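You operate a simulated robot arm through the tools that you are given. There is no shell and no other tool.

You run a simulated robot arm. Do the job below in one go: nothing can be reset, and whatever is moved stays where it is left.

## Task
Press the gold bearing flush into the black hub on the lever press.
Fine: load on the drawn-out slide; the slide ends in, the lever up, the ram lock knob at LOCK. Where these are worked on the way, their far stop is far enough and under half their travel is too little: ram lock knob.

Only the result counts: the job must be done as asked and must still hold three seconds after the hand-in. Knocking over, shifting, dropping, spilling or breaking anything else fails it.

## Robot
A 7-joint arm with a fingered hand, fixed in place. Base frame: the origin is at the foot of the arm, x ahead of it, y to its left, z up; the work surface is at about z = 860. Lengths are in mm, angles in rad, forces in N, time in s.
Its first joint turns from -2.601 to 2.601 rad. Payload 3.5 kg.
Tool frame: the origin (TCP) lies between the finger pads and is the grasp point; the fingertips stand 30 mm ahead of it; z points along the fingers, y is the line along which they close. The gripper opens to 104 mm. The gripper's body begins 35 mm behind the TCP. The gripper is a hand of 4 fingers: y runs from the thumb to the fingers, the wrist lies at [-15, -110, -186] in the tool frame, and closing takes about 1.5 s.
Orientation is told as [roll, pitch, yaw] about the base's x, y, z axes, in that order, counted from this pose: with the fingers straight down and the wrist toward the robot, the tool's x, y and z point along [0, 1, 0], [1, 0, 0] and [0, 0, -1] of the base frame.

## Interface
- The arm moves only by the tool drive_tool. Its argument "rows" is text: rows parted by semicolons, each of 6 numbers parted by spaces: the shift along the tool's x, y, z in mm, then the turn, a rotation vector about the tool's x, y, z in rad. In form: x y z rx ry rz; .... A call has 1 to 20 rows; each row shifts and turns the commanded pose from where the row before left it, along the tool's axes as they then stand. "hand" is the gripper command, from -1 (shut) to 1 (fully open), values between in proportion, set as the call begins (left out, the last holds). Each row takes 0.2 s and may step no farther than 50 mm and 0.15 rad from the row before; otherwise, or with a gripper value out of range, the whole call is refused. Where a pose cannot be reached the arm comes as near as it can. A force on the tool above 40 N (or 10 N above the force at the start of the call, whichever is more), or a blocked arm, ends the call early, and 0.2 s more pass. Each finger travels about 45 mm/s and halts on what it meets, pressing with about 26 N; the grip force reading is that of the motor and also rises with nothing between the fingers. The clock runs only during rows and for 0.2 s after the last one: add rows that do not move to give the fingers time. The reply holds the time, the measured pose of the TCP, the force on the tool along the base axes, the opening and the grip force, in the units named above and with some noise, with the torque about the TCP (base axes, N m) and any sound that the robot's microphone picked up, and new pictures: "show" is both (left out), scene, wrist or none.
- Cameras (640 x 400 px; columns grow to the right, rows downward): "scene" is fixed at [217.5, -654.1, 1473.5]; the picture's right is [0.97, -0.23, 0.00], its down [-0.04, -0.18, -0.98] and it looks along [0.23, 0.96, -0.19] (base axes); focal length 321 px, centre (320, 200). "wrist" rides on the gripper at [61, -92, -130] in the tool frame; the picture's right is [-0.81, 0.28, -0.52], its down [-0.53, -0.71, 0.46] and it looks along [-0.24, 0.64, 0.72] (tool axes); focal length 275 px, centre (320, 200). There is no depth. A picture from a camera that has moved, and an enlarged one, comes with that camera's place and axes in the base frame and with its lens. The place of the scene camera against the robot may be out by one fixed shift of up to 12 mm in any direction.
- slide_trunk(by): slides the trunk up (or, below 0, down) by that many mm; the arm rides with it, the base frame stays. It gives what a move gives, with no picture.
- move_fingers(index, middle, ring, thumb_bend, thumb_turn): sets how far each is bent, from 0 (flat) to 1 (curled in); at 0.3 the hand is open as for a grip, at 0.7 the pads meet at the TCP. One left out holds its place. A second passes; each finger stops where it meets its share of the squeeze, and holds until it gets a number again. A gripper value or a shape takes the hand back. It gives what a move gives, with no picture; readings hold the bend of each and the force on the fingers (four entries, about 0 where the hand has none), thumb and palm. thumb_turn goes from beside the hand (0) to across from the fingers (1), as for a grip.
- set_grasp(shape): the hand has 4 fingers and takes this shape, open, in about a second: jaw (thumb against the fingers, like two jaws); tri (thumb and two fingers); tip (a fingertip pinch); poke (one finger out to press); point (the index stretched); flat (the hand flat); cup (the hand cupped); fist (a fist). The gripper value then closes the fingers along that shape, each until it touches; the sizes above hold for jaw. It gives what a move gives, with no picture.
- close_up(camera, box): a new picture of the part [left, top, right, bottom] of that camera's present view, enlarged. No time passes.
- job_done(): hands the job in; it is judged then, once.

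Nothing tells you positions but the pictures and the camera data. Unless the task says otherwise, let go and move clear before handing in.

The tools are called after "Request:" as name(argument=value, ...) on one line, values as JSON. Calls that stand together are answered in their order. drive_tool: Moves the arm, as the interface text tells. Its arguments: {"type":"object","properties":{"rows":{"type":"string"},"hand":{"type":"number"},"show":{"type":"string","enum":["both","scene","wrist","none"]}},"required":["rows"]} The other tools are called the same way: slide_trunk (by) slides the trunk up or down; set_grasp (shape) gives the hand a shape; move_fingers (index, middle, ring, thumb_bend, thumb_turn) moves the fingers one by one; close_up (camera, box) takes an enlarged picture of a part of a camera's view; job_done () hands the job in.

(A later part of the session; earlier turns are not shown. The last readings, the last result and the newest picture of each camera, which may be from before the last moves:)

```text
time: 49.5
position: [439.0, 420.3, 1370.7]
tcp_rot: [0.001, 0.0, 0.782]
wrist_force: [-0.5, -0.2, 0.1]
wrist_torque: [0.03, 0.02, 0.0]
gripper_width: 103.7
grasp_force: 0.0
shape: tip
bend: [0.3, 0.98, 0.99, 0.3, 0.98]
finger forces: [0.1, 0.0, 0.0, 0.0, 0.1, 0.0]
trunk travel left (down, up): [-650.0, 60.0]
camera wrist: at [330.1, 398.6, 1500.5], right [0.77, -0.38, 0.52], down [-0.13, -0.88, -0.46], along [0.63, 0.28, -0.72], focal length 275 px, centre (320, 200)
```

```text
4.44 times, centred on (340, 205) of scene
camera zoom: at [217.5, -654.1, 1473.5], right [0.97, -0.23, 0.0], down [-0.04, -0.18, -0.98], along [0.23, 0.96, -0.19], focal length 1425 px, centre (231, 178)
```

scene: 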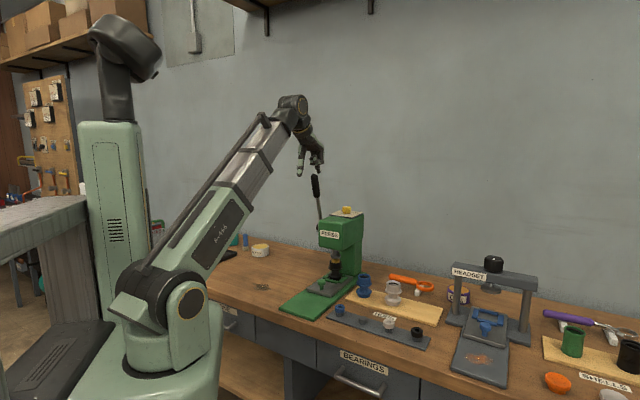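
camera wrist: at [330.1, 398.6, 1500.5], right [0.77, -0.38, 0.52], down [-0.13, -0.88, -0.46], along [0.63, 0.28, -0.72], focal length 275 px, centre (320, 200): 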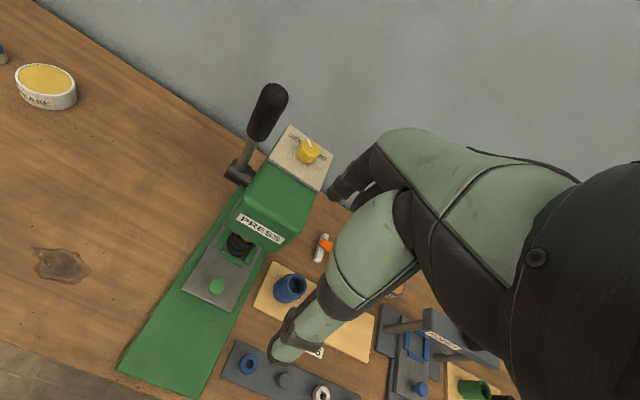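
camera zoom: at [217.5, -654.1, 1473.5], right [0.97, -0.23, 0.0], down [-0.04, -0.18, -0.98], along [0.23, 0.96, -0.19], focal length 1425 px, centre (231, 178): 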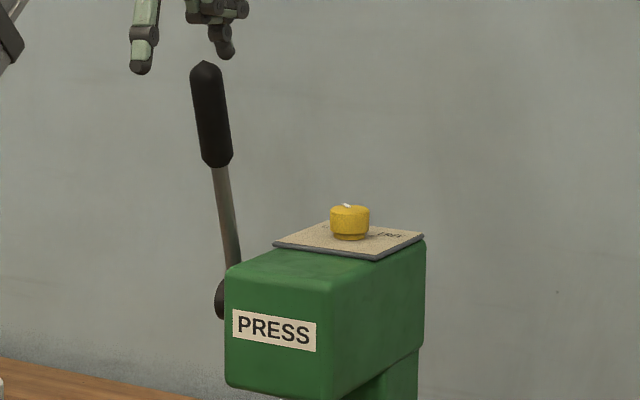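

Request:
close_up(camera="wrist", box=[270, 110, 345, 190])

Request:
close_up(camera="wrist", box=[210, 70, 310, 200])

Request:
close_up(camera="scene", box=[300, 170, 330, 240])

Request:
close_up(camera="scene", box=[328, 200, 368, 225])

```text
5.00 times, centred on (308, 150) of wrist
camera zoom: at [330.1, 398.6, 1500.5], right [0.77, -0.38, 0.52], down [-0.13, -0.88, -0.46], along [0.63, 0.28, -0.72], focal length 1376 px, centre (382, 450)
```

zoom: 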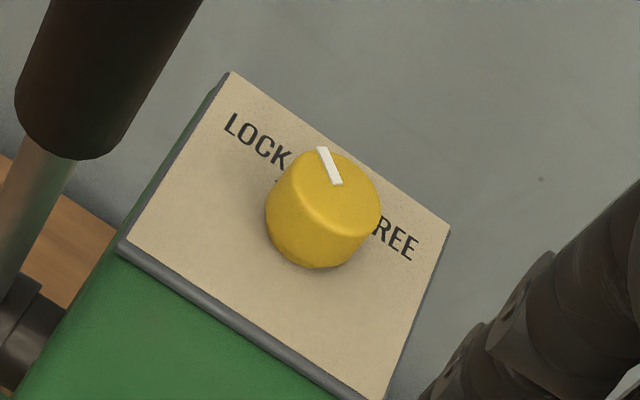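

```text
3.08 times, centred on (260, 135) of wrist
camera zoom: at [330.1, 398.6, 1500.5], right [0.77, -0.38, 0.52], down [-0.13, -0.88, -0.46], along [0.63, 0.28, -0.72], focal length 847 px, centre (505, 400)
```

zoom: 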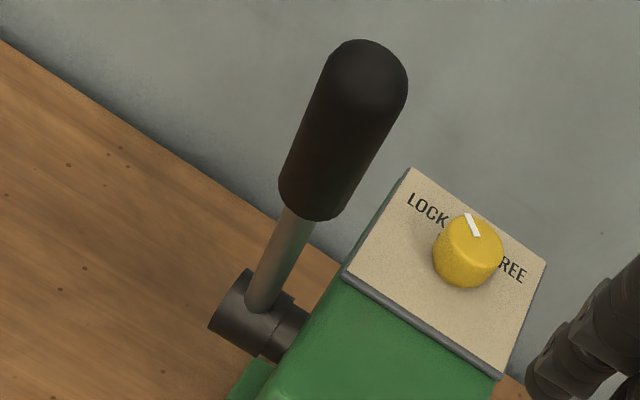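

```text
5.71 times, centred on (315, 205) of scene
camera zoom: at [217.5, -654.1, 1473.5], right [0.97, -0.23, 0.0], down [-0.04, -0.18, -0.98], along [0.23, 0.96, -0.19], focal length 1832 px, centre (349, 171)
```

zoom: 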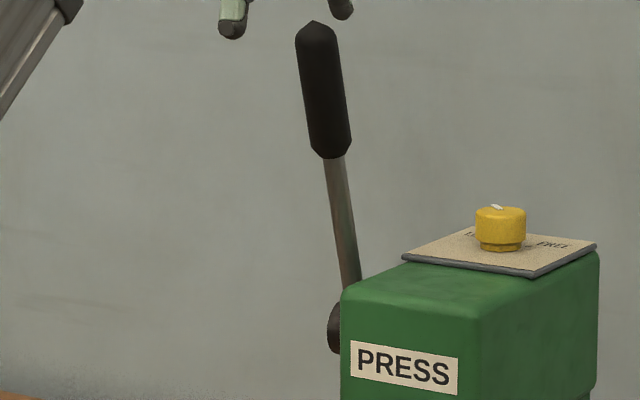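

```text
16.00 times, centred on (348, 212) of scene
camera zoom: at [217.5, -654.1, 1473.5], right [0.97, -0.23, 0.0], down [-0.04, -0.18, -0.98], along [0.23, 0.96, -0.19], focal length 5130 px, centre (-128, 0)
```

zoom: 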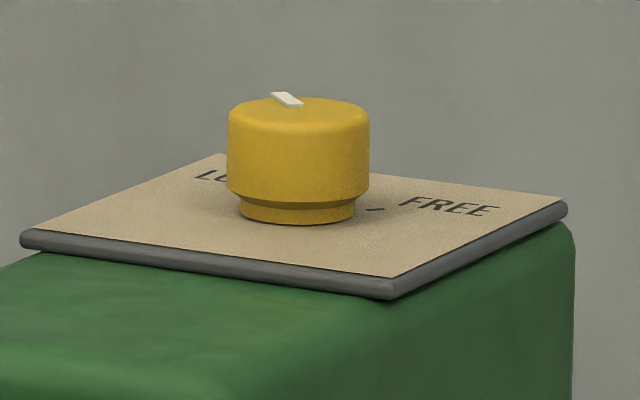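

The ram lock knob sits near (641, 629, top 1175) and points at LOCK, with FREE to the right, so it turns clockwise from above. The lever handle is on the left, with its top near (491, 597, 1318). To keep the wrist clear of the lever I'll turn the knob in strokes from the right-hand side. First I raise the trunk for reach.

Request:
slide_trunk(by=55)

Request:
drive_tool(rows="0 0 10 0 0 -0.14; 0 0 20 0 0 -0.14; 0 0 20 0 0 -0.14; 0 0 20 0 0 -0.14; 0 0 20 0 0 -0.14; 0 0 20 0 0 -0.1", show="scene")

```text
time: 50.5
position: [439.1, 420.7, 1425.2]
tcp_rot: [-0.001, 0.001, 0.782]
wrist_force: [-0.2, 0.5, -0.6]
wrist_torque: [-0.03, -0.02, 0.01]
gripper_width: 103.9
grasp_force: 0.2
shape: tip
bend: [0.3, 0.98, 0.99, 0.3, 0.98]
finger forces: [0.0, 0.0, 0.0, 0.1, 0.0, 0.0]
trunk travel left (down, up): [-705.0, 5.0]
```

```text
time: 51.9
position: [439.2, 420.7, 1315.4]
tcp_rot: [0.0, 0.001, 1.585]
wrist_force: [-0.7, -0.6, -1.4]
wrist_torque: [0.0, 0.02, -0.03]
gripper_width: 103.9
grasp_force: 0.0
shape: tip
bend: [0.3, 0.98, 0.99, 0.3, 0.98]
finger forces: [0.0, 0.0, 0.0, 0.0, 0.1, 0.0]
trunk travel left (down, up): [-705.0, 5.0]
```

scene: 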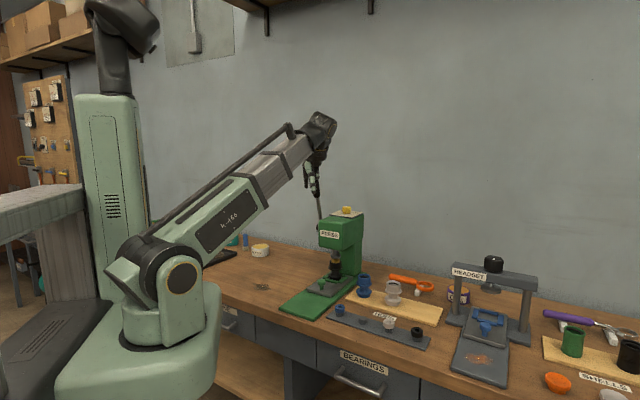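

Yaw is set. I'll approach over the press along a path shifted right, away from the lever handle.

Request:
drive_tool(rows="-31.7 11.4 15 0 0 0; -31.7 11.4 15 0 0 0; -31.7 11.4 15 0 0 0; -28.4 27.6 4 0 0 0; -28.4 27.6 4 0 0 0; -28.4 27.6 4 0 0 0; -28.4 27.6 4 0 0 0; -28.4 27.6 4 0 0 0")

Request:
close_up(camera="scene", box=[290, 120, 400, 250])

```text
time: 53.7
position: [674.7, 595.3, 1249.6]
tcp_rot: [0.002, -0.001, 1.58]
wrist_force: [-0.5, -0.5, -0.4]
wrist_torque: [-0.02, 0.01, 0.0]
gripper_width: 103.7
grasp_force: 0.1
shape: tip
bend: [0.3, 0.98, 0.99, 0.3, 0.98]
finger forces: [0.1, 0.0, 0.0, 0.0, 0.0, 0.1]
trunk travel left (down, up): [-705.0, 5.0]
camera wrist: at [614.1, 502.6, 1379.1], right [0.81, 0.28, 0.52], down [0.54, -0.71, -0.46], along [0.24, 0.65, -0.72], focal length 275 px, centre (320, 200)
```

scene: 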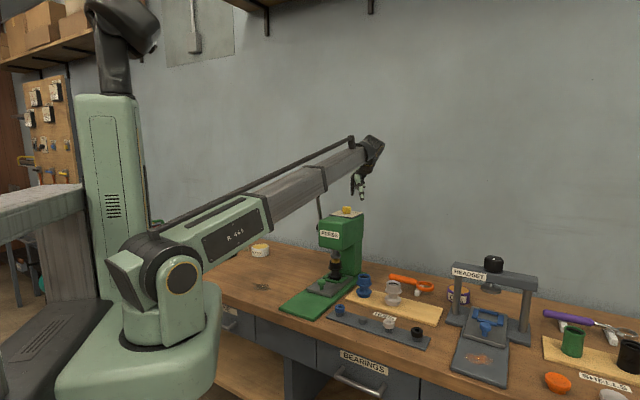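
wrist: 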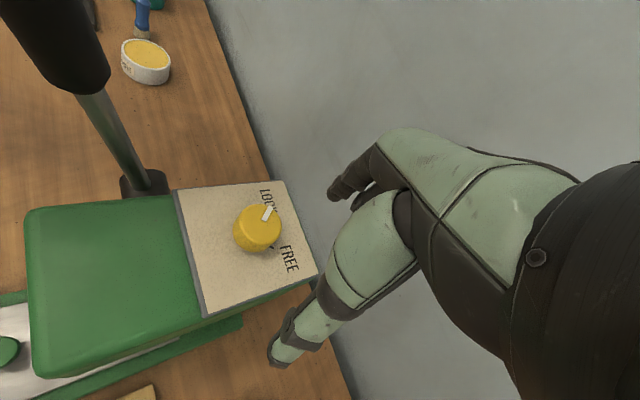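

```text
3.08 times, centred on (345, 185) of scene
camera zoom: at [217.5, -654.1, 1473.5], right [0.97, -0.23, 0.0], down [-0.04, -0.18, -0.98], along [0.23, 0.96, -0.19], focal length 987 px, centre (243, 246)
```

zoom: 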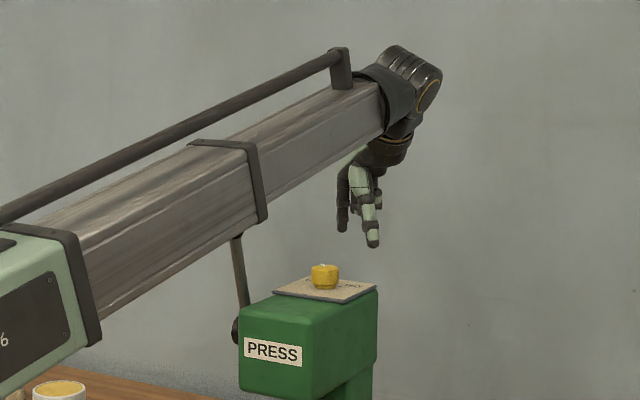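

Request:
close_up(camera="wrist", box=[210, 170, 330, 300])

Request:
close_up(camera="wrist", box=[0, 0, 200, 220])

```text
3.08 times, centred on (270, 235) of wrist
camera zoom: at [614.1, 502.6, 1379.1], right [0.81, 0.28, 0.52], down [0.54, -0.71, -0.46], along [0.24, 0.65, -0.72], focal length 847 px, centre (474, 92)
```

zoom: 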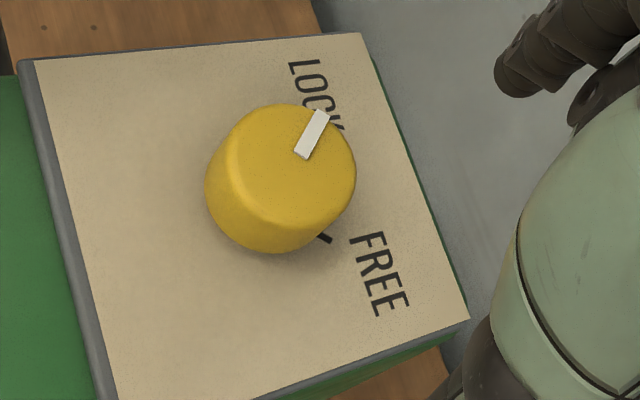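

```text
1.82 times, centred on (100, 110) of wrist
camera zoom: at [614.1, 502.6, 1379.1], right [0.81, 0.28, 0.52], down [0.54, -0.71, -0.46], along [0.24, 0.65, -0.72], focal length 500 px, centre (720, 364)
```

zoom: 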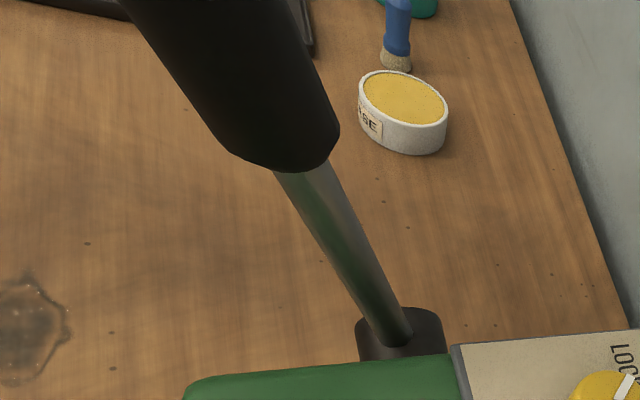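

The pointer is at LOCK (pointing +y in the base frame), and FREE is 90° clockwise. I'll pre-shape the pinch, move over the knob and lower partway.

Request:
move_fingers(index=0.58, thumb_bend=0.58)

Request:
drive_tool(rows="16.6 16 0 0 0 0; 16.6 16 0 0 0 0; 0 0 20 0 0 0; 0 0 12 0 0 0")

Request:
close_up(camera="wrist", box=[220, 150, 380, 310])

Request:
close_up(camera="scene", box=[320, 170, 380, 235])

```text
time: 54.7
position: [673.3, 595.9, 1249.2]
tcp_rot: [-0.001, 0.0, 1.58]
wrist_force: [0.0, 0.4, 0.2]
wrist_torque: [0.03, 0.01, 0.0]
gripper_width: 34.5
grasp_force: 0.0
shape: fingers
bend: [0.57, 0.98, 0.99, 0.57, 0.98]
finger forces: [0.0, 0.0, 0.0, 0.0, 0.0, 0.0]
trunk travel left (down, up): [-705.0, 5.0]
```

```text
time: 55.7
position: [639.3, 626.7, 1217.9]
tcp_rot: [-0.001, -0.003, 1.582]
wrist_force: [-0.3, -0.4, -0.3]
wrist_torque: [-0.01, -0.04, 0.0]
gripper_width: 34.4
grasp_force: 0.1
shape: fingers
bend: [0.57, 0.98, 0.99, 0.57, 0.98]
finger forces: [0.1, 0.0, 0.0, 0.0, 0.0, 0.0]
trunk travel left (down, up): [-705.0, 5.0]
camera wrist: at [579.1, 533.6, 1347.7], right [0.81, 0.28, 0.52], down [0.54, -0.71, -0.46], along [0.24, 0.65, -0.72], focal length 275 px, centre (320, 200)
```

scene: 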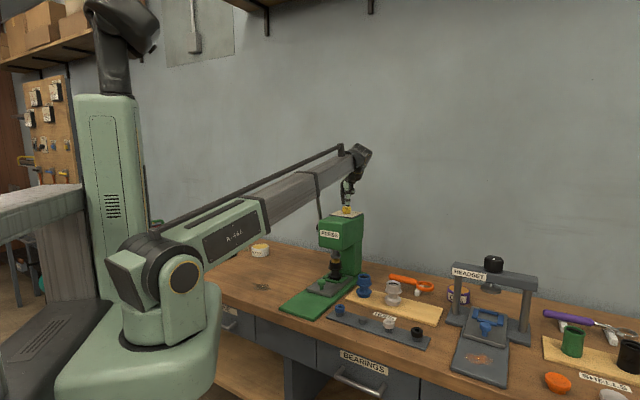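
wrist: 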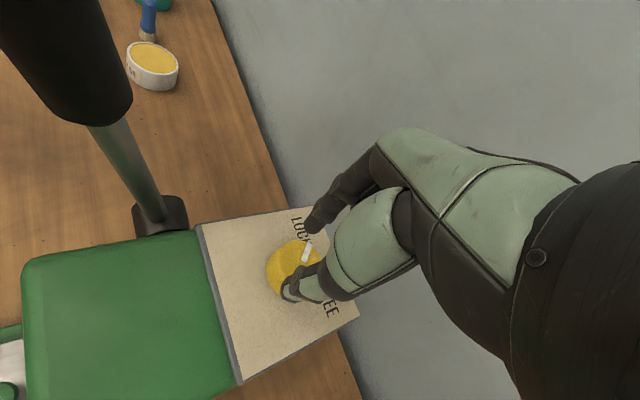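

```text
2.50 times, centred on (300, 230) of wrist
camera zoom: at [579.1, 533.6, 1347.7], right [0.81, 0.28, 0.52], down [0.54, -0.71, -0.46], along [0.24, 0.65, -0.72], focal length 688 px, centre (370, 125)
```

zoom: 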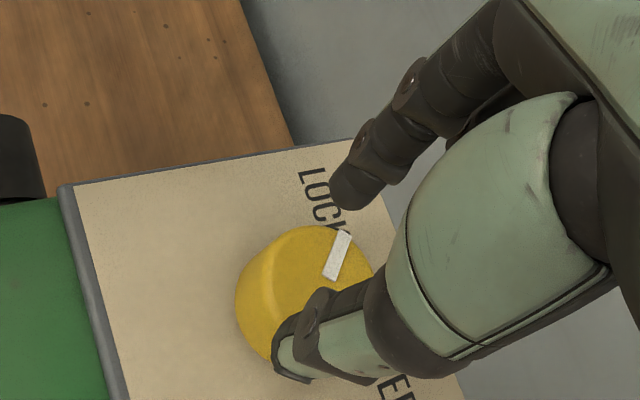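

```text
6.15 times, centred on (350, 202) of scene
camera zoom: at [217.5, -654.1, 1473.5], right [0.97, -0.23, 0.0], down [-0.04, -0.18, -0.98], along [0.23, 0.96, -0.19], focal length 1973 px, centre (135, 185)
```

zoom: 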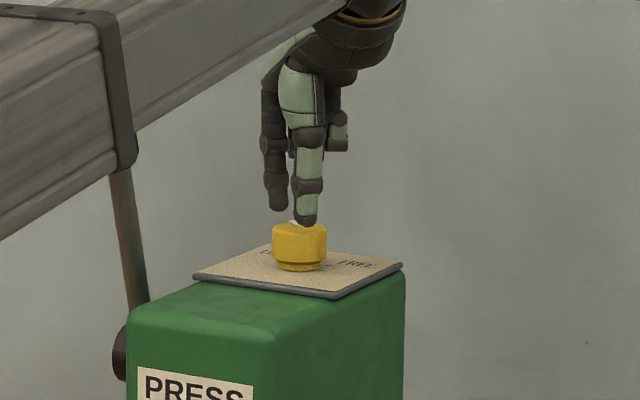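

Request:
move_fingers(index=0.53, thumb_bend=0.54)

Request:
drive_tool(rows="0 0 10 0 0 0; 0 0 10 0 0 0; 0 0 6 0 0 0", show="none")

Request:
close_up(camera="wrist", box=[220, 150, 380, 310])

Request:
close_up(camera="scene", box=[325, 190, 375, 235])

```text
time: 56.7
position: [640.3, 626.5, 1218.0]
tcp_rot: [0.0, 0.001, 1.582]
wrist_force: [-0.3, 0.4, -0.3]
wrist_torque: [0.0, 0.0, -0.01]
gripper_width: 42.8
grasp_force: 0.0
shape: fingers
bend: [0.53, 0.98, 0.99, 0.54, 0.98]
finger forces: [0.0, 0.0, 0.1, 0.0, 0.0, 0.0]
trunk travel left (down, up): [-705.0, 5.0]
```

```text
time: 57.5
position: [640.4, 627.4, 1191.8]
tcp_rot: [0.0, 0.001, 1.581]
wrist_force: [-0.1, 0.3, -0.2]
wrist_torque: [-0.01, 0.05, -0.01]
gripper_width: 42.5
grasp_force: 0.0
shape: fingers
bend: [0.53, 0.98, 0.99, 0.54, 0.98]
finger forces: [0.1, 0.0, 0.0, 0.0, 0.0, 0.0]
trunk travel left (down, up): [-705.0, 5.0]
```

```text
2.50 times, centred on (300, 230) of wrist
camera zoom: at [579.6, 534.2, 1321.9], right [0.81, 0.28, 0.52], down [0.54, -0.71, -0.46], along [0.24, 0.65, -0.72], focal length 688 px, centre (370, 125)
```

zoom: 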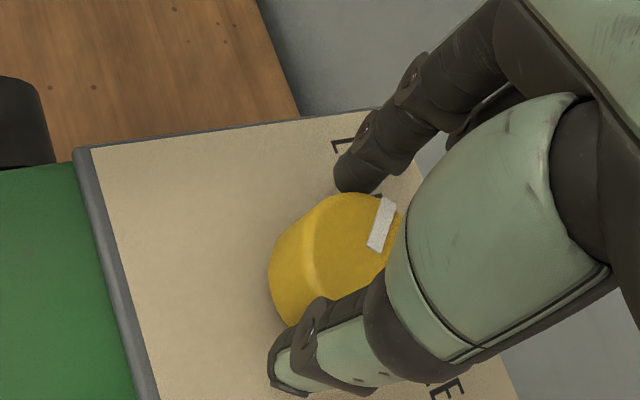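

```text
8.89 times, centred on (350, 212) of scene
camera zoom: at [217.5, -654.1, 1473.5], right [0.97, -0.23, 0.0], down [-0.04, -0.18, -0.98], along [0.23, 0.96, -0.19], focal length 2850 px, centre (53, 89)
```

zoom: 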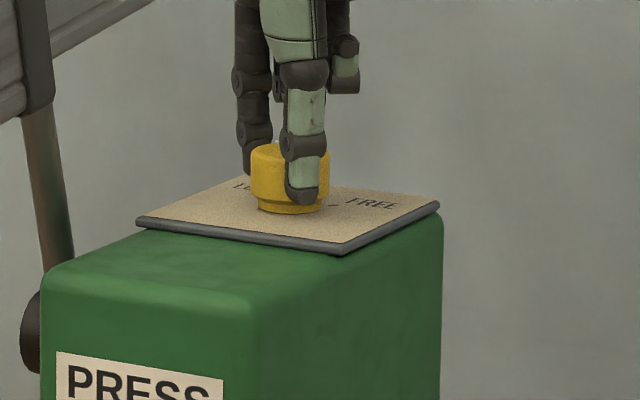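

Request:
drive_tool(rows="-2.5 0 0 0 0 0; 0 0 0 0 0 0; 0 0 0 0 0 0; 0 0 0 0 0 0; 0 0 0 0 0 0; 0 0 0 0 0 0", hand=-1, show="none")

Request:
close_up(camera="wrist", box=[220, 150, 380, 310])

Request:
close_up(camera="scene", box=[325, 190, 375, 235])

```text
time: 58.9
position: [641.2, 625.2, 1192.8]
tcp_rot: [0.001, 0.0, 1.582]
wrist_force: [-3.5, -11.8, -4.5]
wrist_torque: [-0.29, 0.11, 0.0]
gripper_width: 15.5
grasp_force: 26.2
shape: tip
bend: [0.73, 1.0, 1.0, 0.61, 0.99]
finger forces: [22.3, 0.0, 0.0, 0.0, 34.6, 0.0]
trunk travel left (down, up): [-705.0, 5.0]
```

```text
2.50 times, centred on (300, 230) of wrist
camera zoom: at [582.1, 532.6, 1322.3], right [0.81, 0.28, 0.52], down [0.54, -0.71, -0.46], along [0.24, 0.65, -0.72], focal length 688 px, centre (370, 125)
```

zoom: 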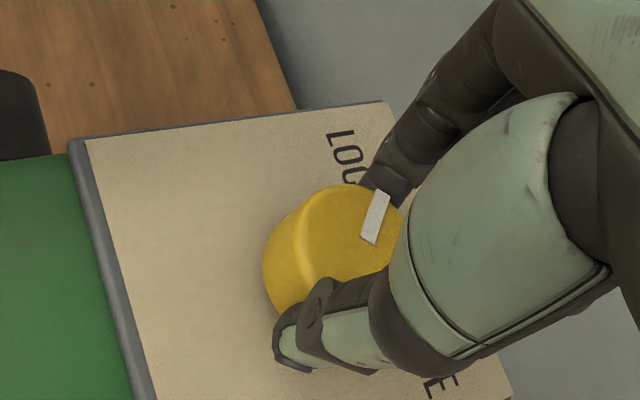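

```text
8.89 times, centred on (350, 212) of scene
camera zoom: at [217.5, -654.1, 1473.5], right [0.97, -0.23, 0.0], down [-0.04, -0.18, -0.98], along [0.23, 0.96, -0.19], focal length 2850 px, centre (53, 89)
```

zoom: 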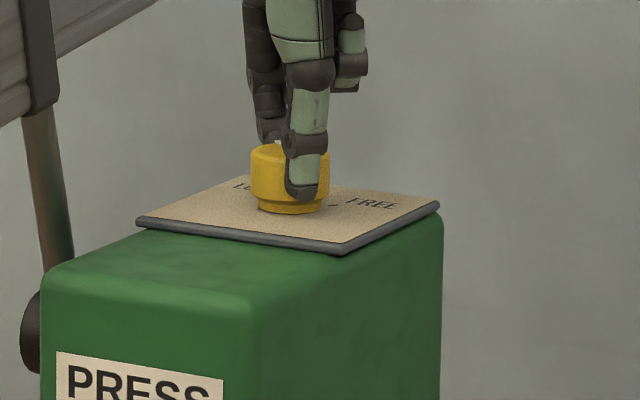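

The grip is slightly off balance, with the thumb pushing harder. I'll shift a little toward the thumb side and check the forces before turning.

Request:
drive_tool(rows="0 -2 0 0 0 0; 0 0 0 0 0 0", show="none")

```text
time: 59.5
position: [642.4, 625.0, 1193.0]
tcp_rot: [0.0, -0.003, 1.58]
wrist_force: [-4.3, -5.6, -4.4]
wrist_torque: [-0.16, 0.13, 0.0]
gripper_width: 15.9
grasp_force: 25.9
shape: tip
bend: [0.73, 1.0, 1.0, 0.61, 0.99]
finger forces: [26.4, 0.0, 0.0, 0.1, 33.2, 0.1]
trunk travel left (down, up): [-705.0, 5.0]
```

Request:
drive_tool(rows="1.2 -1.6 0 0 0 0; 0 0 0 0 0 0", show="none")

```text
time: 60.1
position: [641.9, 623.1, 1192.9]
tcp_rot: [0.0, -0.003, 1.581]
wrist_force: [-1.5, -2.5, -3.2]
wrist_torque: [0.0, 0.03, -0.02]
gripper_width: 15.8
grasp_force: 26.6
shape: tip
bend: [0.73, 1.0, 1.0, 0.61, 0.99]
finger forces: [28.6, 0.0, 0.1, 0.1, 31.2, 0.1]
trunk travel left (down, up): [-705.0, 5.0]
```

Balanced now. I'll start turning clockwise, pivoting about the knob's axis.

Request:
drive_tool(rows="0.33 -0.13 0 0 0 0.1; 0.33 -0.13 0 0 0 0.1; 0.33 -0.13 0 0 0 0.1", show="none")

Request:
close_up(camera="wrist", box=[220, 150, 380, 310])

Request:
close_up(camera="scene", box=[325, 190, 375, 235])

```text
time: 60.9
position: [640.4, 623.5, 1194.0]
tcp_rot: [0.001, 0.001, 1.279]
wrist_force: [-3.7, -2.4, -1.4]
wrist_torque: [-0.03, 0.03, 0.04]
gripper_width: 16.4
grasp_force: 26.4
shape: tip
bend: [0.73, 1.0, 1.0, 0.61, 1.0]
finger forces: [28.5, 0.0, 0.0, 0.0, 32.3, 0.0]
trunk travel left (down, up): [-705.0, 5.0]
```

```text
2.50 times, centred on (300, 230) of wrist
camera zoom: at [555.2, 552.0, 1322.1], right [0.86, 0.03, 0.52], down [0.31, -0.84, -0.46], along [0.42, 0.55, -0.72], focal length 688 px, centre (370, 125)
```

zoom: 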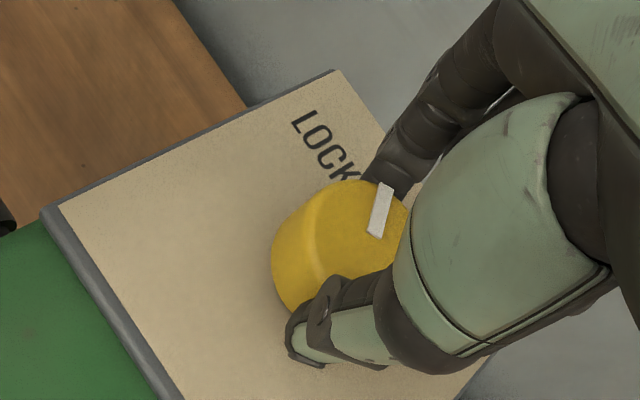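

```text
8.89 times, centred on (350, 212) of scene
camera zoom: at [217.5, -654.1, 1473.5], right [0.97, -0.23, 0.0], down [-0.04, -0.18, -0.98], along [0.23, 0.96, -0.19], focal length 2850 px, centre (53, 89)
```

zoom: 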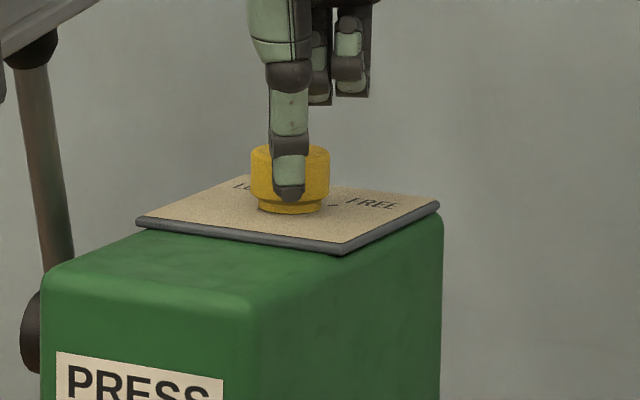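

The knob turns with the hand. I'll continue the stroke to the point where the wrist is still clear of the lever.

Request:
drive_tool(rows="0.33 -0.13 0 0 0 0.1; 0.33 -0.13 0 0 0 0.1; 0.33 -0.13 0 0 0 0.1; 0.33 -0.13 0 0 0 0.1; 0.33 -0.13 0 0 0 0.1; 0.33 -0.13 0 0 0 0.1")

Request:
close_up(camera="wrist", box=[220, 150, 380, 310])

Request:
close_up(camera="scene", box=[290, 120, 390, 240])

```text
time: 62.3
position: [638.1, 624.1, 1192.9]
tcp_rot: [0.0, 0.0, 0.68]
wrist_force: [-3.2, -0.8, -1.1]
wrist_torque: [0.0, 0.03, 0.0]
gripper_width: 16.2
grasp_force: 26.1
shape: tip
bend: [0.73, 1.0, 1.0, 0.61, 1.0]
finger forces: [28.9, 0.1, 0.0, 0.0, 32.6, 0.0]
trunk travel left (down, up): [-705.0, 5.0]
camera wrist: at [528.6, 612.8, 1322.1], right [0.72, -0.46, 0.52], down [-0.22, -0.86, -0.46], along [0.65, 0.22, -0.72], focal length 275 px, centre (320, 200)
```

scene: 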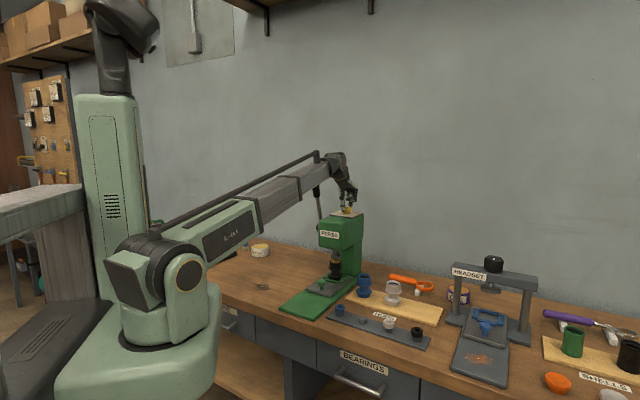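
wrist: 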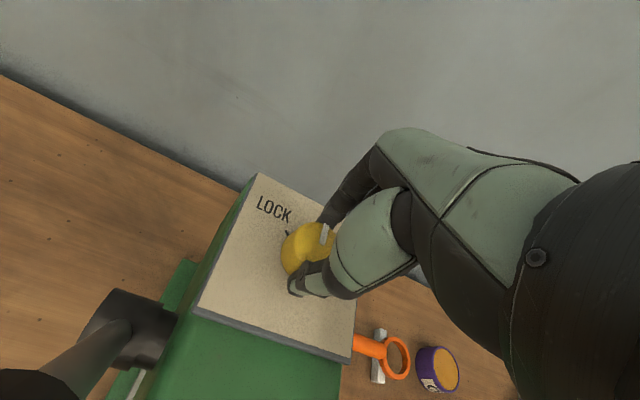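

```text
2.50 times, centred on (300, 230) of wrist
camera zoom: at [528.6, 612.8, 1322.1], right [0.72, -0.46, 0.52], down [-0.22, -0.86, -0.46], along [0.65, 0.22, -0.72], focal length 688 px, centre (370, 125)
```

zoom: 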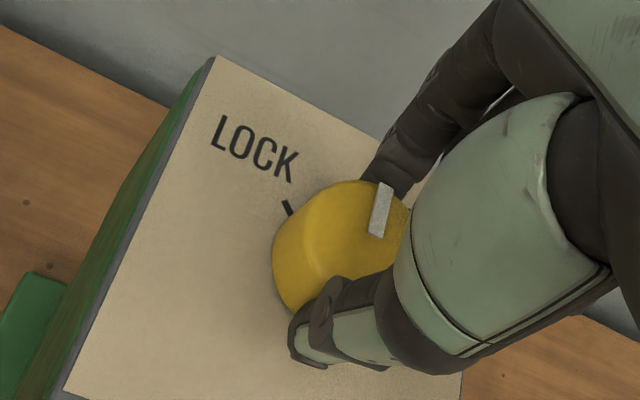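

```text
3.33 times, centred on (340, 180) of scene
camera zoom: at [217.5, -654.1, 1473.5], right [0.97, -0.23, 0.0], down [-0.04, -0.18, -0.98], along [0.23, 0.96, -0.19], focal length 1069 px, centre (253, 267)
```

zoom: 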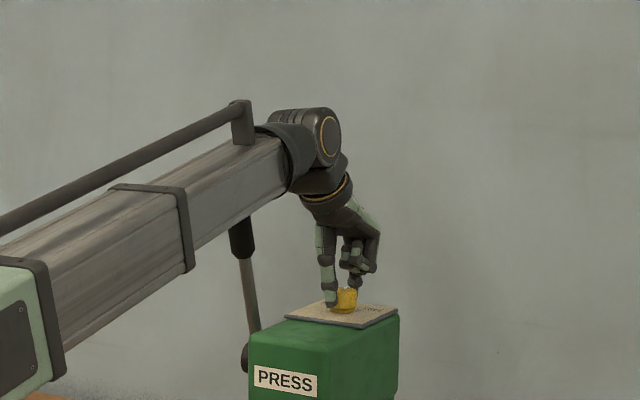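

The knob has turned about 51°, and the wrist is now near the lever, so I'll let go, lift, turn back and regrip for the second stroke.

Request:
move_fingers(index=0.53, thumb_bend=0.48)

Request:
drive_tool(rows="0 0 -20 0 0 0; 0 0 -20 0 0 0; -0.33 0.13 0 0 0 -0.1; -0.33 0.13 0 0 0 -0.1; -0.33 0.13 0 0 0 -0.1; -0.33 0.13 0 0 0 -0.1; -0.33 0.13 0 0 0 -0.1; -0.33 0.13 0 0 0 -0.1; -0.33 0.13 0 0 0 -0.1; -0.33 0.13 0 0 0 -0.1; -0.33 0.13 0 0 0 -0.1")

Request:
close_up(camera="wrist", box=[220, 150, 380, 310])

```text
time: 63.3
position: [638.0, 623.8, 1192.0]
tcp_rot: [0.001, 0.0, 0.682]
wrist_force: [-0.2, -0.1, 0.1]
wrist_torque: [-0.04, 0.0, -0.01]
gripper_width: 49.9
grasp_force: 0.2
shape: fingers
bend: [0.53, 1.0, 1.0, 0.48, 1.0]
finger forces: [0.0, 0.0, 0.0, 0.0, 0.0, 0.1]
trunk travel left (down, up): [-705.0, 5.0]
```

```text
time: 65.7
position: [640.8, 623.2, 1233.0]
tcp_rot: [0.0, 0.0, 1.582]
wrist_force: [0.5, 0.6, 0.4]
wrist_torque: [0.02, -0.03, 0.0]
gripper_width: 50.0
grasp_force: 0.0
shape: fingers
bend: [0.53, 1.0, 1.0, 0.48, 1.0]
finger forces: [0.0, 0.0, 0.0, 0.0, 0.1, 0.1]
trunk travel left (down, up): [-705.0, 5.0]
camera wrist: at [581.4, 530.1, 1361.9], right [0.81, 0.28, 0.52], down [0.54, -0.71, -0.46], along [0.24, 0.65, -0.72], focal length 275 px, centre (320, 200)
```

scene: 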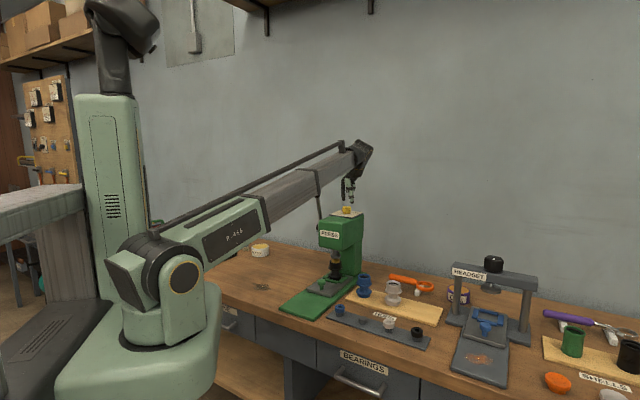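
wrist: 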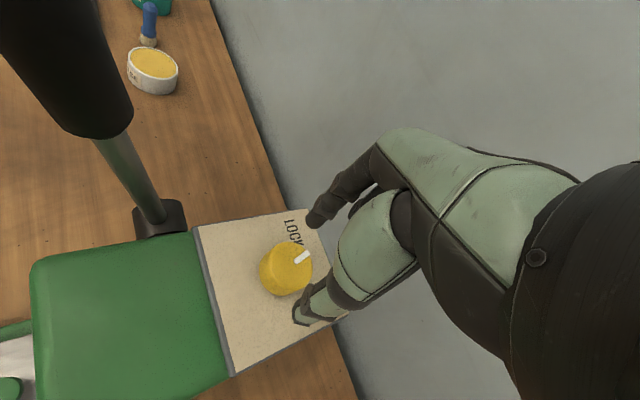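

```text
2.50 times, centred on (300, 230) of wrist
camera zoom: at [581.4, 530.1, 1361.9], right [0.81, 0.28, 0.52], down [0.54, -0.71, -0.46], along [0.24, 0.65, -0.72], focal length 688 px, centre (370, 125)
```

zoom: 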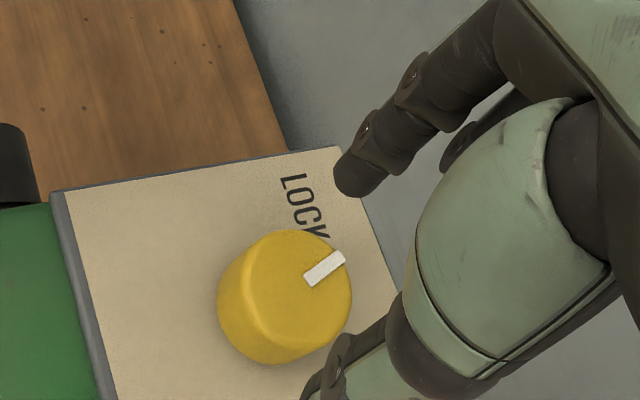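

Request:
close_up(camera="wrist", box=[260, 220, 330, 290])

Request:
close_up(camera="scene", box=[330, 198, 366, 224])

```text
5.71 times, centred on (295, 255) of wrist
camera zoom: at [581.4, 530.1, 1361.9], right [0.81, 0.28, 0.52], down [0.54, -0.71, -0.46], along [0.24, 0.65, -0.72], focal length 1573 px, centre (463, -114)
```

zoom: 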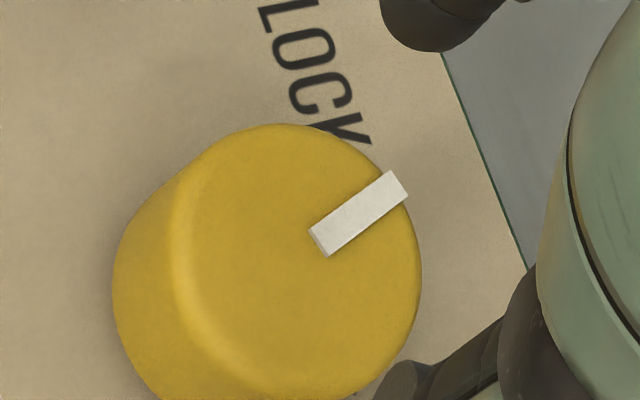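

```text
15.38 times, centred on (348, 211) of scene
camera zoom: at [217.5, -654.1, 1473.5], right [0.97, -0.23, 0.0], down [-0.04, -0.18, -0.98], along [0.23, 0.96, -0.19], focal length 4933 px, centre (-111, 31)
```

zoom: 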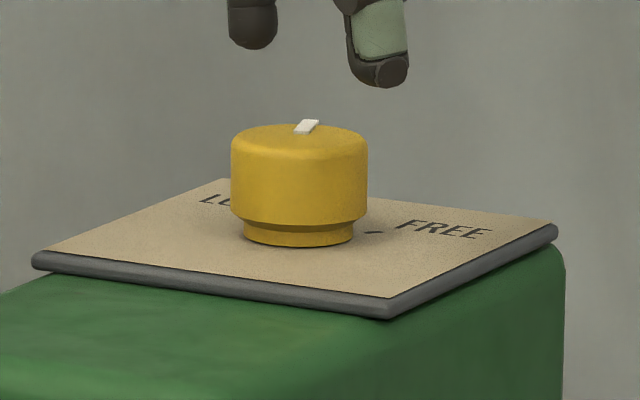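

The pointer is now about 31° from LOCK, because the knob slipped back a bit on release. I'll regrip from a bit further round and make a second, longer stroke to the FREE stop.

Request:
drive_tool(rows="-0.33 0.13 0 0 0 -0.1; 0 0 20 0 0 0; 0 0 20 0 0 0", show="none")

Request:
drive_tool(rows="0 0 0 0 0 0; 0 0 0 0 0 0; 0 0 0 0 0 0; 0 0 0 0 0 0; 0 0 0 0 0 0", hand=-1, show="none")

Request:
close_up(camera="wrist", box=[220, 150, 380, 310])

```text
time: 66.5
position: [642.4, 623.8, 1192.7]
tcp_rot: [0.0, 0.0, 1.683]
wrist_force: [0.6, -0.1, 0.6]
wrist_torque: [0.02, -0.01, 0.0]
gripper_width: 50.3
grasp_force: 0.1
shape: fingers
bend: [0.53, 1.0, 1.0, 0.48, 1.0]
finger forces: [0.0, 0.2, 0.0, 0.0, 0.1, 0.1]
trunk travel left (down, up): [-705.0, 5.0]
```

```text
time: 67.7
position: [642.4, 624.0, 1192.7]
tcp_rot: [0.0, 0.0, 1.681]
wrist_force: [0.5, -1.0, -1.2]
wrist_torque: [0.0, 0.05, -0.01]
gripper_width: 31.9
grasp_force: 26.3
shape: tip
bend: [0.73, 1.0, 1.0, 0.74, 1.0]
finger forces: [23.3, 0.1, 0.1, 0.1, 23.5, 0.0]
trunk travel left (down, up): [-705.0, 5.0]
```

```text
2.50 times, centred on (300, 230) of wrist
camera zoom: at [591.2, 524.3, 1322.3], right [0.78, 0.36, 0.52], down [0.61, -0.65, -0.46], along [0.17, 0.67, -0.72], focal length 688 px, centre (370, 125)
```

zoom: 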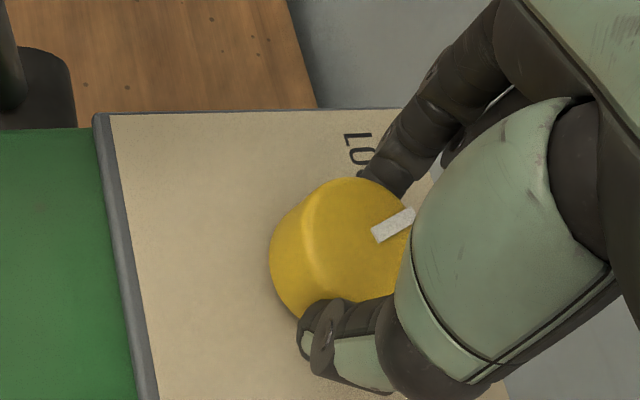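

The grip is balanced this time. I'll turn clockwise again.

Request:
drive_tool(rows="0.3 -0.18 0 0 0 0.1; 0.3 -0.18 0 0 0 0.1; 0.3 -0.18 0 0 0 0.1; 0.3 -0.18 0 0 0 0.1; 0.3 -0.18 0 0 0 0.1; 0.3 -0.18 0 0 0 0.1; 0.3 -0.18 0 0 0 0.1", show="none")

Request:
close_up(camera="wrist", box=[220, 150, 380, 310])

Request:
close_up(camera="scene", box=[325, 190, 375, 235])

```text
time: 69.3
position: [638.5, 622.3, 1192.5]
tcp_rot: [0.002, 0.001, 0.978]
wrist_force: [0.1, 0.9, 1.5]
wrist_torque: [0.06, -0.05, 0.02]
gripper_width: 31.6
grasp_force: 26.7
shape: tip
bend: [0.73, 1.0, 1.0, 0.74, 1.0]
finger forces: [24.9, 0.1, 0.1, 0.0, 23.7, 0.0]
trunk travel left (down, up): [-705.0, 5.0]
```

```text
2.50 times, centred on (300, 230) of wrist
camera zoom: at [537.3, 579.6, 1322.2], right [0.83, -0.22, 0.52], down [0.04, -0.89, -0.46], along [0.56, 0.4, -0.72], focal length 688 px, centre (370, 125)
```

zoom: 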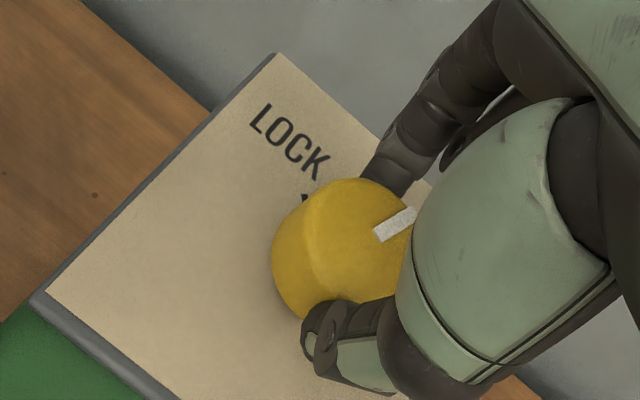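

```text
8.89 times, centred on (350, 212) of scene
camera zoom: at [217.5, -654.1, 1473.5], right [0.97, -0.23, 0.0], down [-0.04, -0.18, -0.98], along [0.23, 0.96, -0.19], focal length 2850 px, centre (53, 89)
```

zoom: 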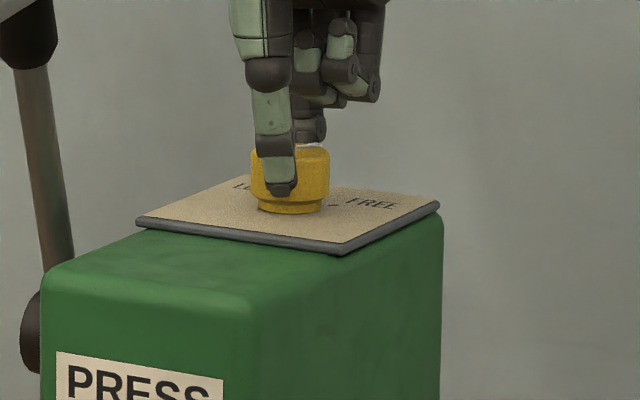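

It turns well, with the pointer now roughly 20° from FREE. I'll finish the stroke.

Request:
drive_tool(rows="0.3 -0.18 0 0 0 0.1; 0.3 -0.18 0 0 0 0.1; 0.3 -0.18 0 0 0 0.1; 0.3 -0.18 0 0 0 0.1", show="none")

Request:
close_up(camera="wrist", box=[220, 150, 380, 310])

Request:
close_up(camera="scene", box=[325, 190, 375, 235])

```text
time: 70.3
position: [638.8, 622.8, 1191.8]
tcp_rot: [0.0, -0.001, 0.58]
wrist_force: [1.6, 2.6, 1.4]
wrist_torque: [0.04, -0.06, 0.02]
gripper_width: 31.7
grasp_force: 26.0
shape: tip
bend: [0.73, 1.0, 1.0, 0.74, 1.0]
finger forces: [25.9, 0.0, 0.1, 0.0, 23.6, 0.0]
trunk travel left (down, up): [-705.0, 5.0]
```

```text
2.50 times, centred on (300, 230) of wrist
camera zoom: at [527.7, 622.8, 1322.1], right [0.67, -0.53, 0.52], down [-0.3, -0.84, -0.46], along [0.67, 0.15, -0.72], focal length 688 px, centre (370, 125)
```

zoom: 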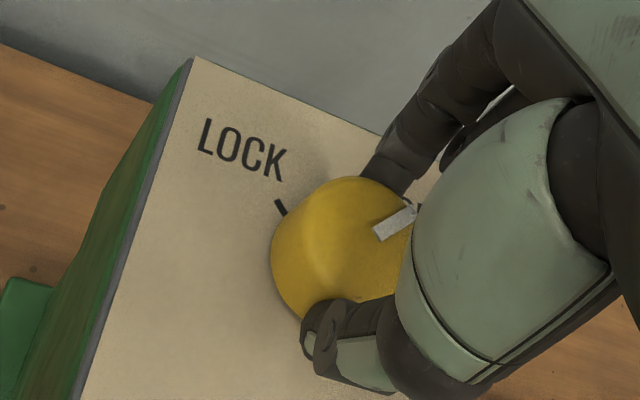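

```text
8.89 times, centred on (350, 212) of scene
camera zoom: at [217.5, -654.1, 1473.5], right [0.97, -0.23, 0.0], down [-0.04, -0.18, -0.98], along [0.23, 0.96, -0.19], focal length 2850 px, centre (53, 89)
```

zoom: 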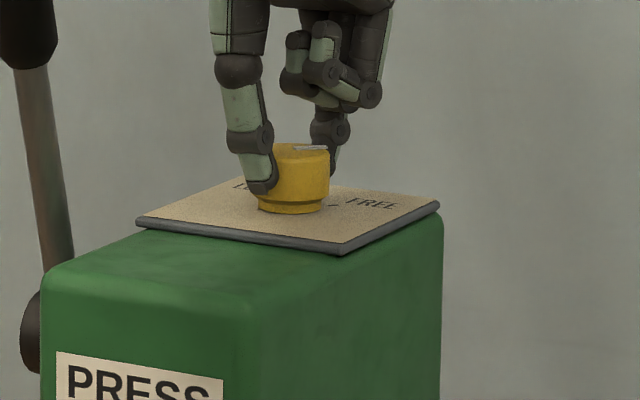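

Request:
drive_tool(rows="0.15 -0.09 0 0 0 0.05; 0.12 -0.07 0 0 0 0.04", show="none")

Request:
close_up(camera="wrist", box=[260, 190, 340, 280])

Request:
close_up(camera="scene", box=[290, 120, 390, 240])

```text
time: 70.9
position: [638.4, 623.3, 1192.4]
tcp_rot: [0.0, 0.0, 0.491]
wrist_force: [0.6, 4.7, 1.4]
wrist_torque: [0.16, -0.1, 0.12]
gripper_width: 32.0
grasp_force: 26.3
shape: tip
bend: [0.73, 1.0, 1.0, 0.74, 1.0]
finger forces: [27.0, 0.0, 0.1, 0.1, 23.6, 0.0]
trunk travel left (down, up): [-705.0, 5.0]
```

```text
4.44 times, centred on (300, 235) of wrist
camera zoom: at [527.9, 633.2, 1322.1], right [0.62, -0.59, 0.52], down [-0.38, -0.81, -0.46], along [0.68, 0.09, -0.72], focal length 1224 px, centre (409, 44)
```

zoom: 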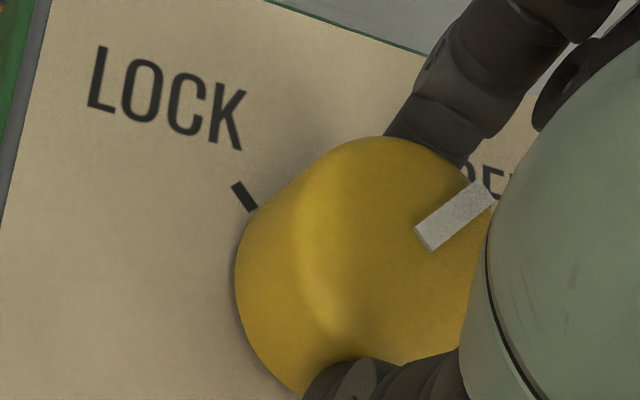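

```text
3.33 times, centred on (340, 180) of scene
camera zoom: at [217.5, -654.1, 1473.5], right [0.97, -0.23, 0.0], down [-0.04, -0.18, -0.98], along [0.23, 0.96, -0.19], focal length 1069 px, centre (253, 267)
```

zoom: 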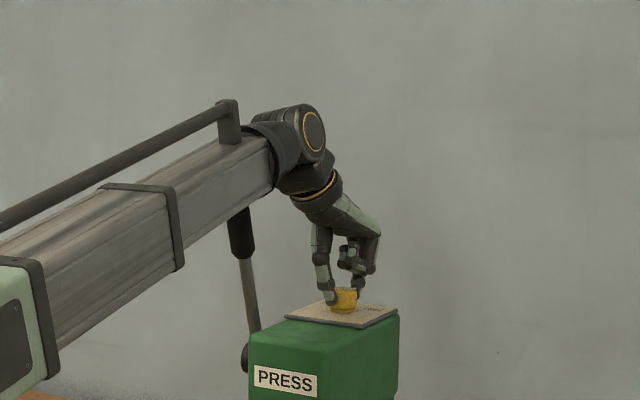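

The torque is rising, so the FREE stop seems reached. I'll let go, lift and check.

Request:
move_fingers(index=0.55, thumb_bend=0.55)

Request:
drive_tool(rows="0 0 -20 0 0 0; 0 0 -20 0 0 0; -0.3 0.18 -10 0 0 -0.1; -0.3 0.18 -10 0 0 -0.1; -0.3 0.18 -10 0 0 -0.1; -0.3 0.18 0 0 0 -0.1; -0.3 0.18 0 0 0 -0.1; -0.3 0.18 0 0 0 -0.1; -0.3 0.18 0 0 0 -0.1; -0.3 0.18 0 0 0 -0.1; -0.3 0.18 0 0 0 -0.1; -0.3 0.18 0 0 0 -0.1")

Request:
close_up(camera="wrist", box=[240, 190, 340, 290])

Request:
close_up(camera="scene", box=[330, 198, 366, 224])

```text
time: 71.9
position: [637.9, 623.5, 1193.6]
tcp_rot: [0.001, 0.001, 0.49]
wrist_force: [1.0, 0.0, -0.3]
wrist_torque: [0.05, -0.02, 0.02]
gripper_width: 39.8
grasp_force: 0.3
shape: fingers
bend: [0.54, 1.0, 1.0, 0.55, 1.0]
finger forces: [0.6, 0.0, 0.0, 0.0, 0.1, 0.0]
trunk travel left (down, up): [-705.0, 5.0]
```

```text
time: 74.5
position: [640.4, 623.3, 1263.9]
tcp_rot: [-0.001, -0.001, 1.494]
wrist_force: [0.7, -0.1, -0.1]
wrist_torque: [0.0, -0.01, -0.02]
gripper_width: 38.9
grasp_force: 0.0
shape: fingers
bend: [0.55, 1.0, 1.0, 0.55, 1.0]
finger forces: [0.0, 0.0, 0.0, 0.1, 0.0, 0.0]
trunk travel left (down, up): [-705.0, 5.0]
camera wrist: at [572.9, 535.1, 1392.3], right [0.83, 0.21, 0.52], down [0.48, -0.75, -0.46], along [0.29, 0.62, -0.72], focal length 275 px, centre (320, 200)
```

scene: 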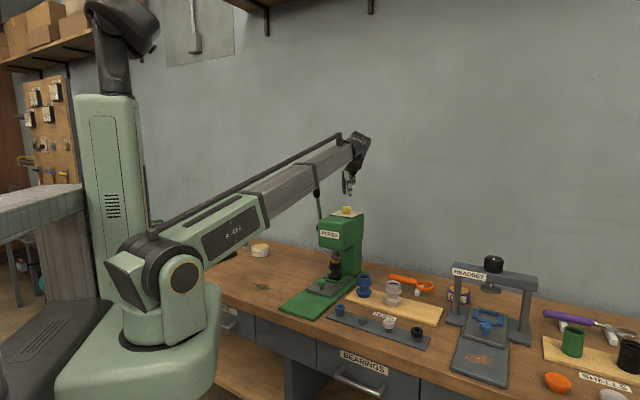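
wrist: 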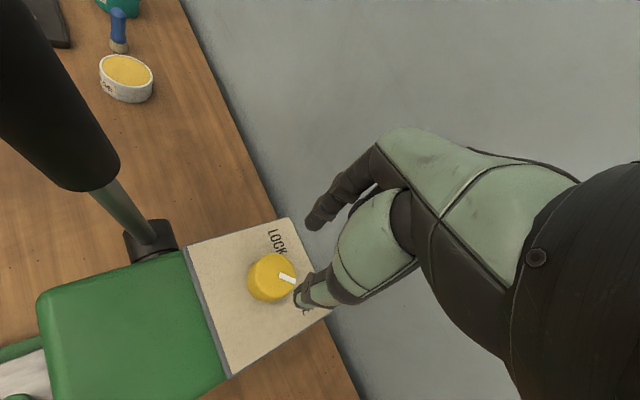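

```text
4.00 times, centred on (290, 240) of wrist
camera zoom: at [572.9, 535.1, 1392.3], right [0.83, 0.21, 0.52], down [0.48, -0.75, -0.46], along [0.29, 0.62, -0.72], focal length 1101 px, centre (440, 40)
```

zoom: 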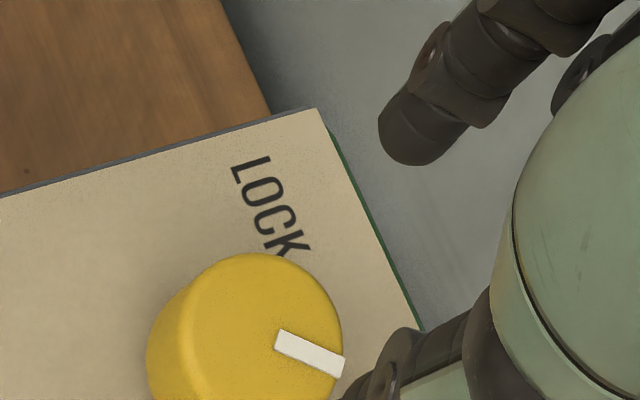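

```text
15.38 times, centred on (348, 211) of scene
camera zoom: at [217.5, -654.1, 1473.5], right [0.97, -0.23, 0.0], down [-0.04, -0.18, -0.98], along [0.23, 0.96, -0.19], focal length 4933 px, centre (-111, 31)
```

zoom: 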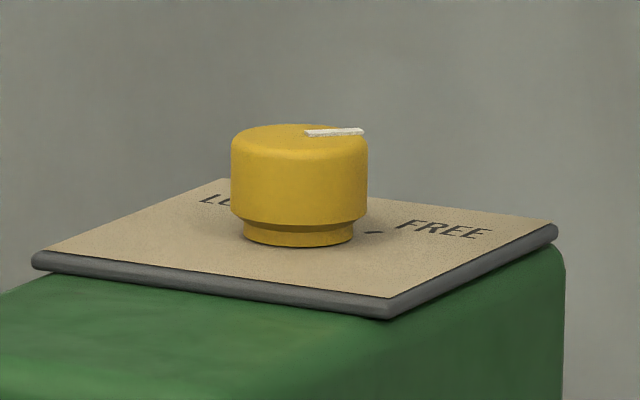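

The pointer is exactly at FREE. Next comes the lever. I'll back the hand away from the press top, then set a jaw hand and a lower trunk so it can follow the lever through its swing.

Request:
drive_tool(rows="13.3 -32.5 0 0 0 0; 13.3 -32.5 0 0 0 0; 13.3 -32.5 0 0 0 0; 20.6 -24 -25 0 0 0; 20.6 -24 -25 0 0 0; 20.6 -24 -25 0 0 0; 20.6 -24 -25 0 0 0; 20.6 -24 -25 0 0 0; 20.6 -24 -25 0 0 0; 0 0 0 0 0 0.142; 0 0 0 0 0 0.142; 0 0 0 0 0 0.142; 0 0 0 0 0 0.142; 0 0 0 0 0 0.142", show="none")

Request:
set_grasp(shape="jaw")

Request:
slide_trunk(by=-150)

```text
time: 77.5
position: [458.9, 395.3, 1412.2]
tcp_rot: [0.0, 0.0, 0.777]
wrist_force: [0.5, -0.2, 0.1]
wrist_torque: [-0.01, -0.04, -0.03]
gripper_width: 39.1
grasp_force: 0.0
shape: fingers
bend: [0.55, 1.0, 1.0, 0.55, 1.0]
finger forces: [0.0, 0.1, 0.1, 0.1, 0.0, 0.0]
trunk travel left (down, up): [-705.0, 5.0]
```

```text
time: 78.4
position: [460.1, 394.1, 1413.6]
tcp_rot: [0.001, -0.001, 0.783]
wrist_force: [-0.5, -0.1, -0.4]
wrist_torque: [0.02, 0.04, -0.01]
gripper_width: 103.6
grasp_force: 0.2
shape: jaw
bend: [0.3, 0.3, 0.3, 0.3, 0.98]
finger forces: [0.0, 0.0, 0.1, 0.0, 0.0, 0.1]
trunk travel left (down, up): [-705.0, 5.0]
```

```text
time: 80.1
position: [459.4, 394.6, 1263.0]
tcp_rot: [0.0, 0.0, 0.779]
wrist_force: [0.8, -1.4, -0.3]
wrist_torque: [-0.01, 0.03, 0.0]
gripper_width: 103.7
grasp_force: 0.1
shape: jaw
bend: [0.3, 0.3, 0.3, 0.3, 0.98]
finger forces: [0.0, 0.0, 0.0, 0.0, 0.1, 0.0]
trunk travel left (down, up): [-555.0, 155.0]
```

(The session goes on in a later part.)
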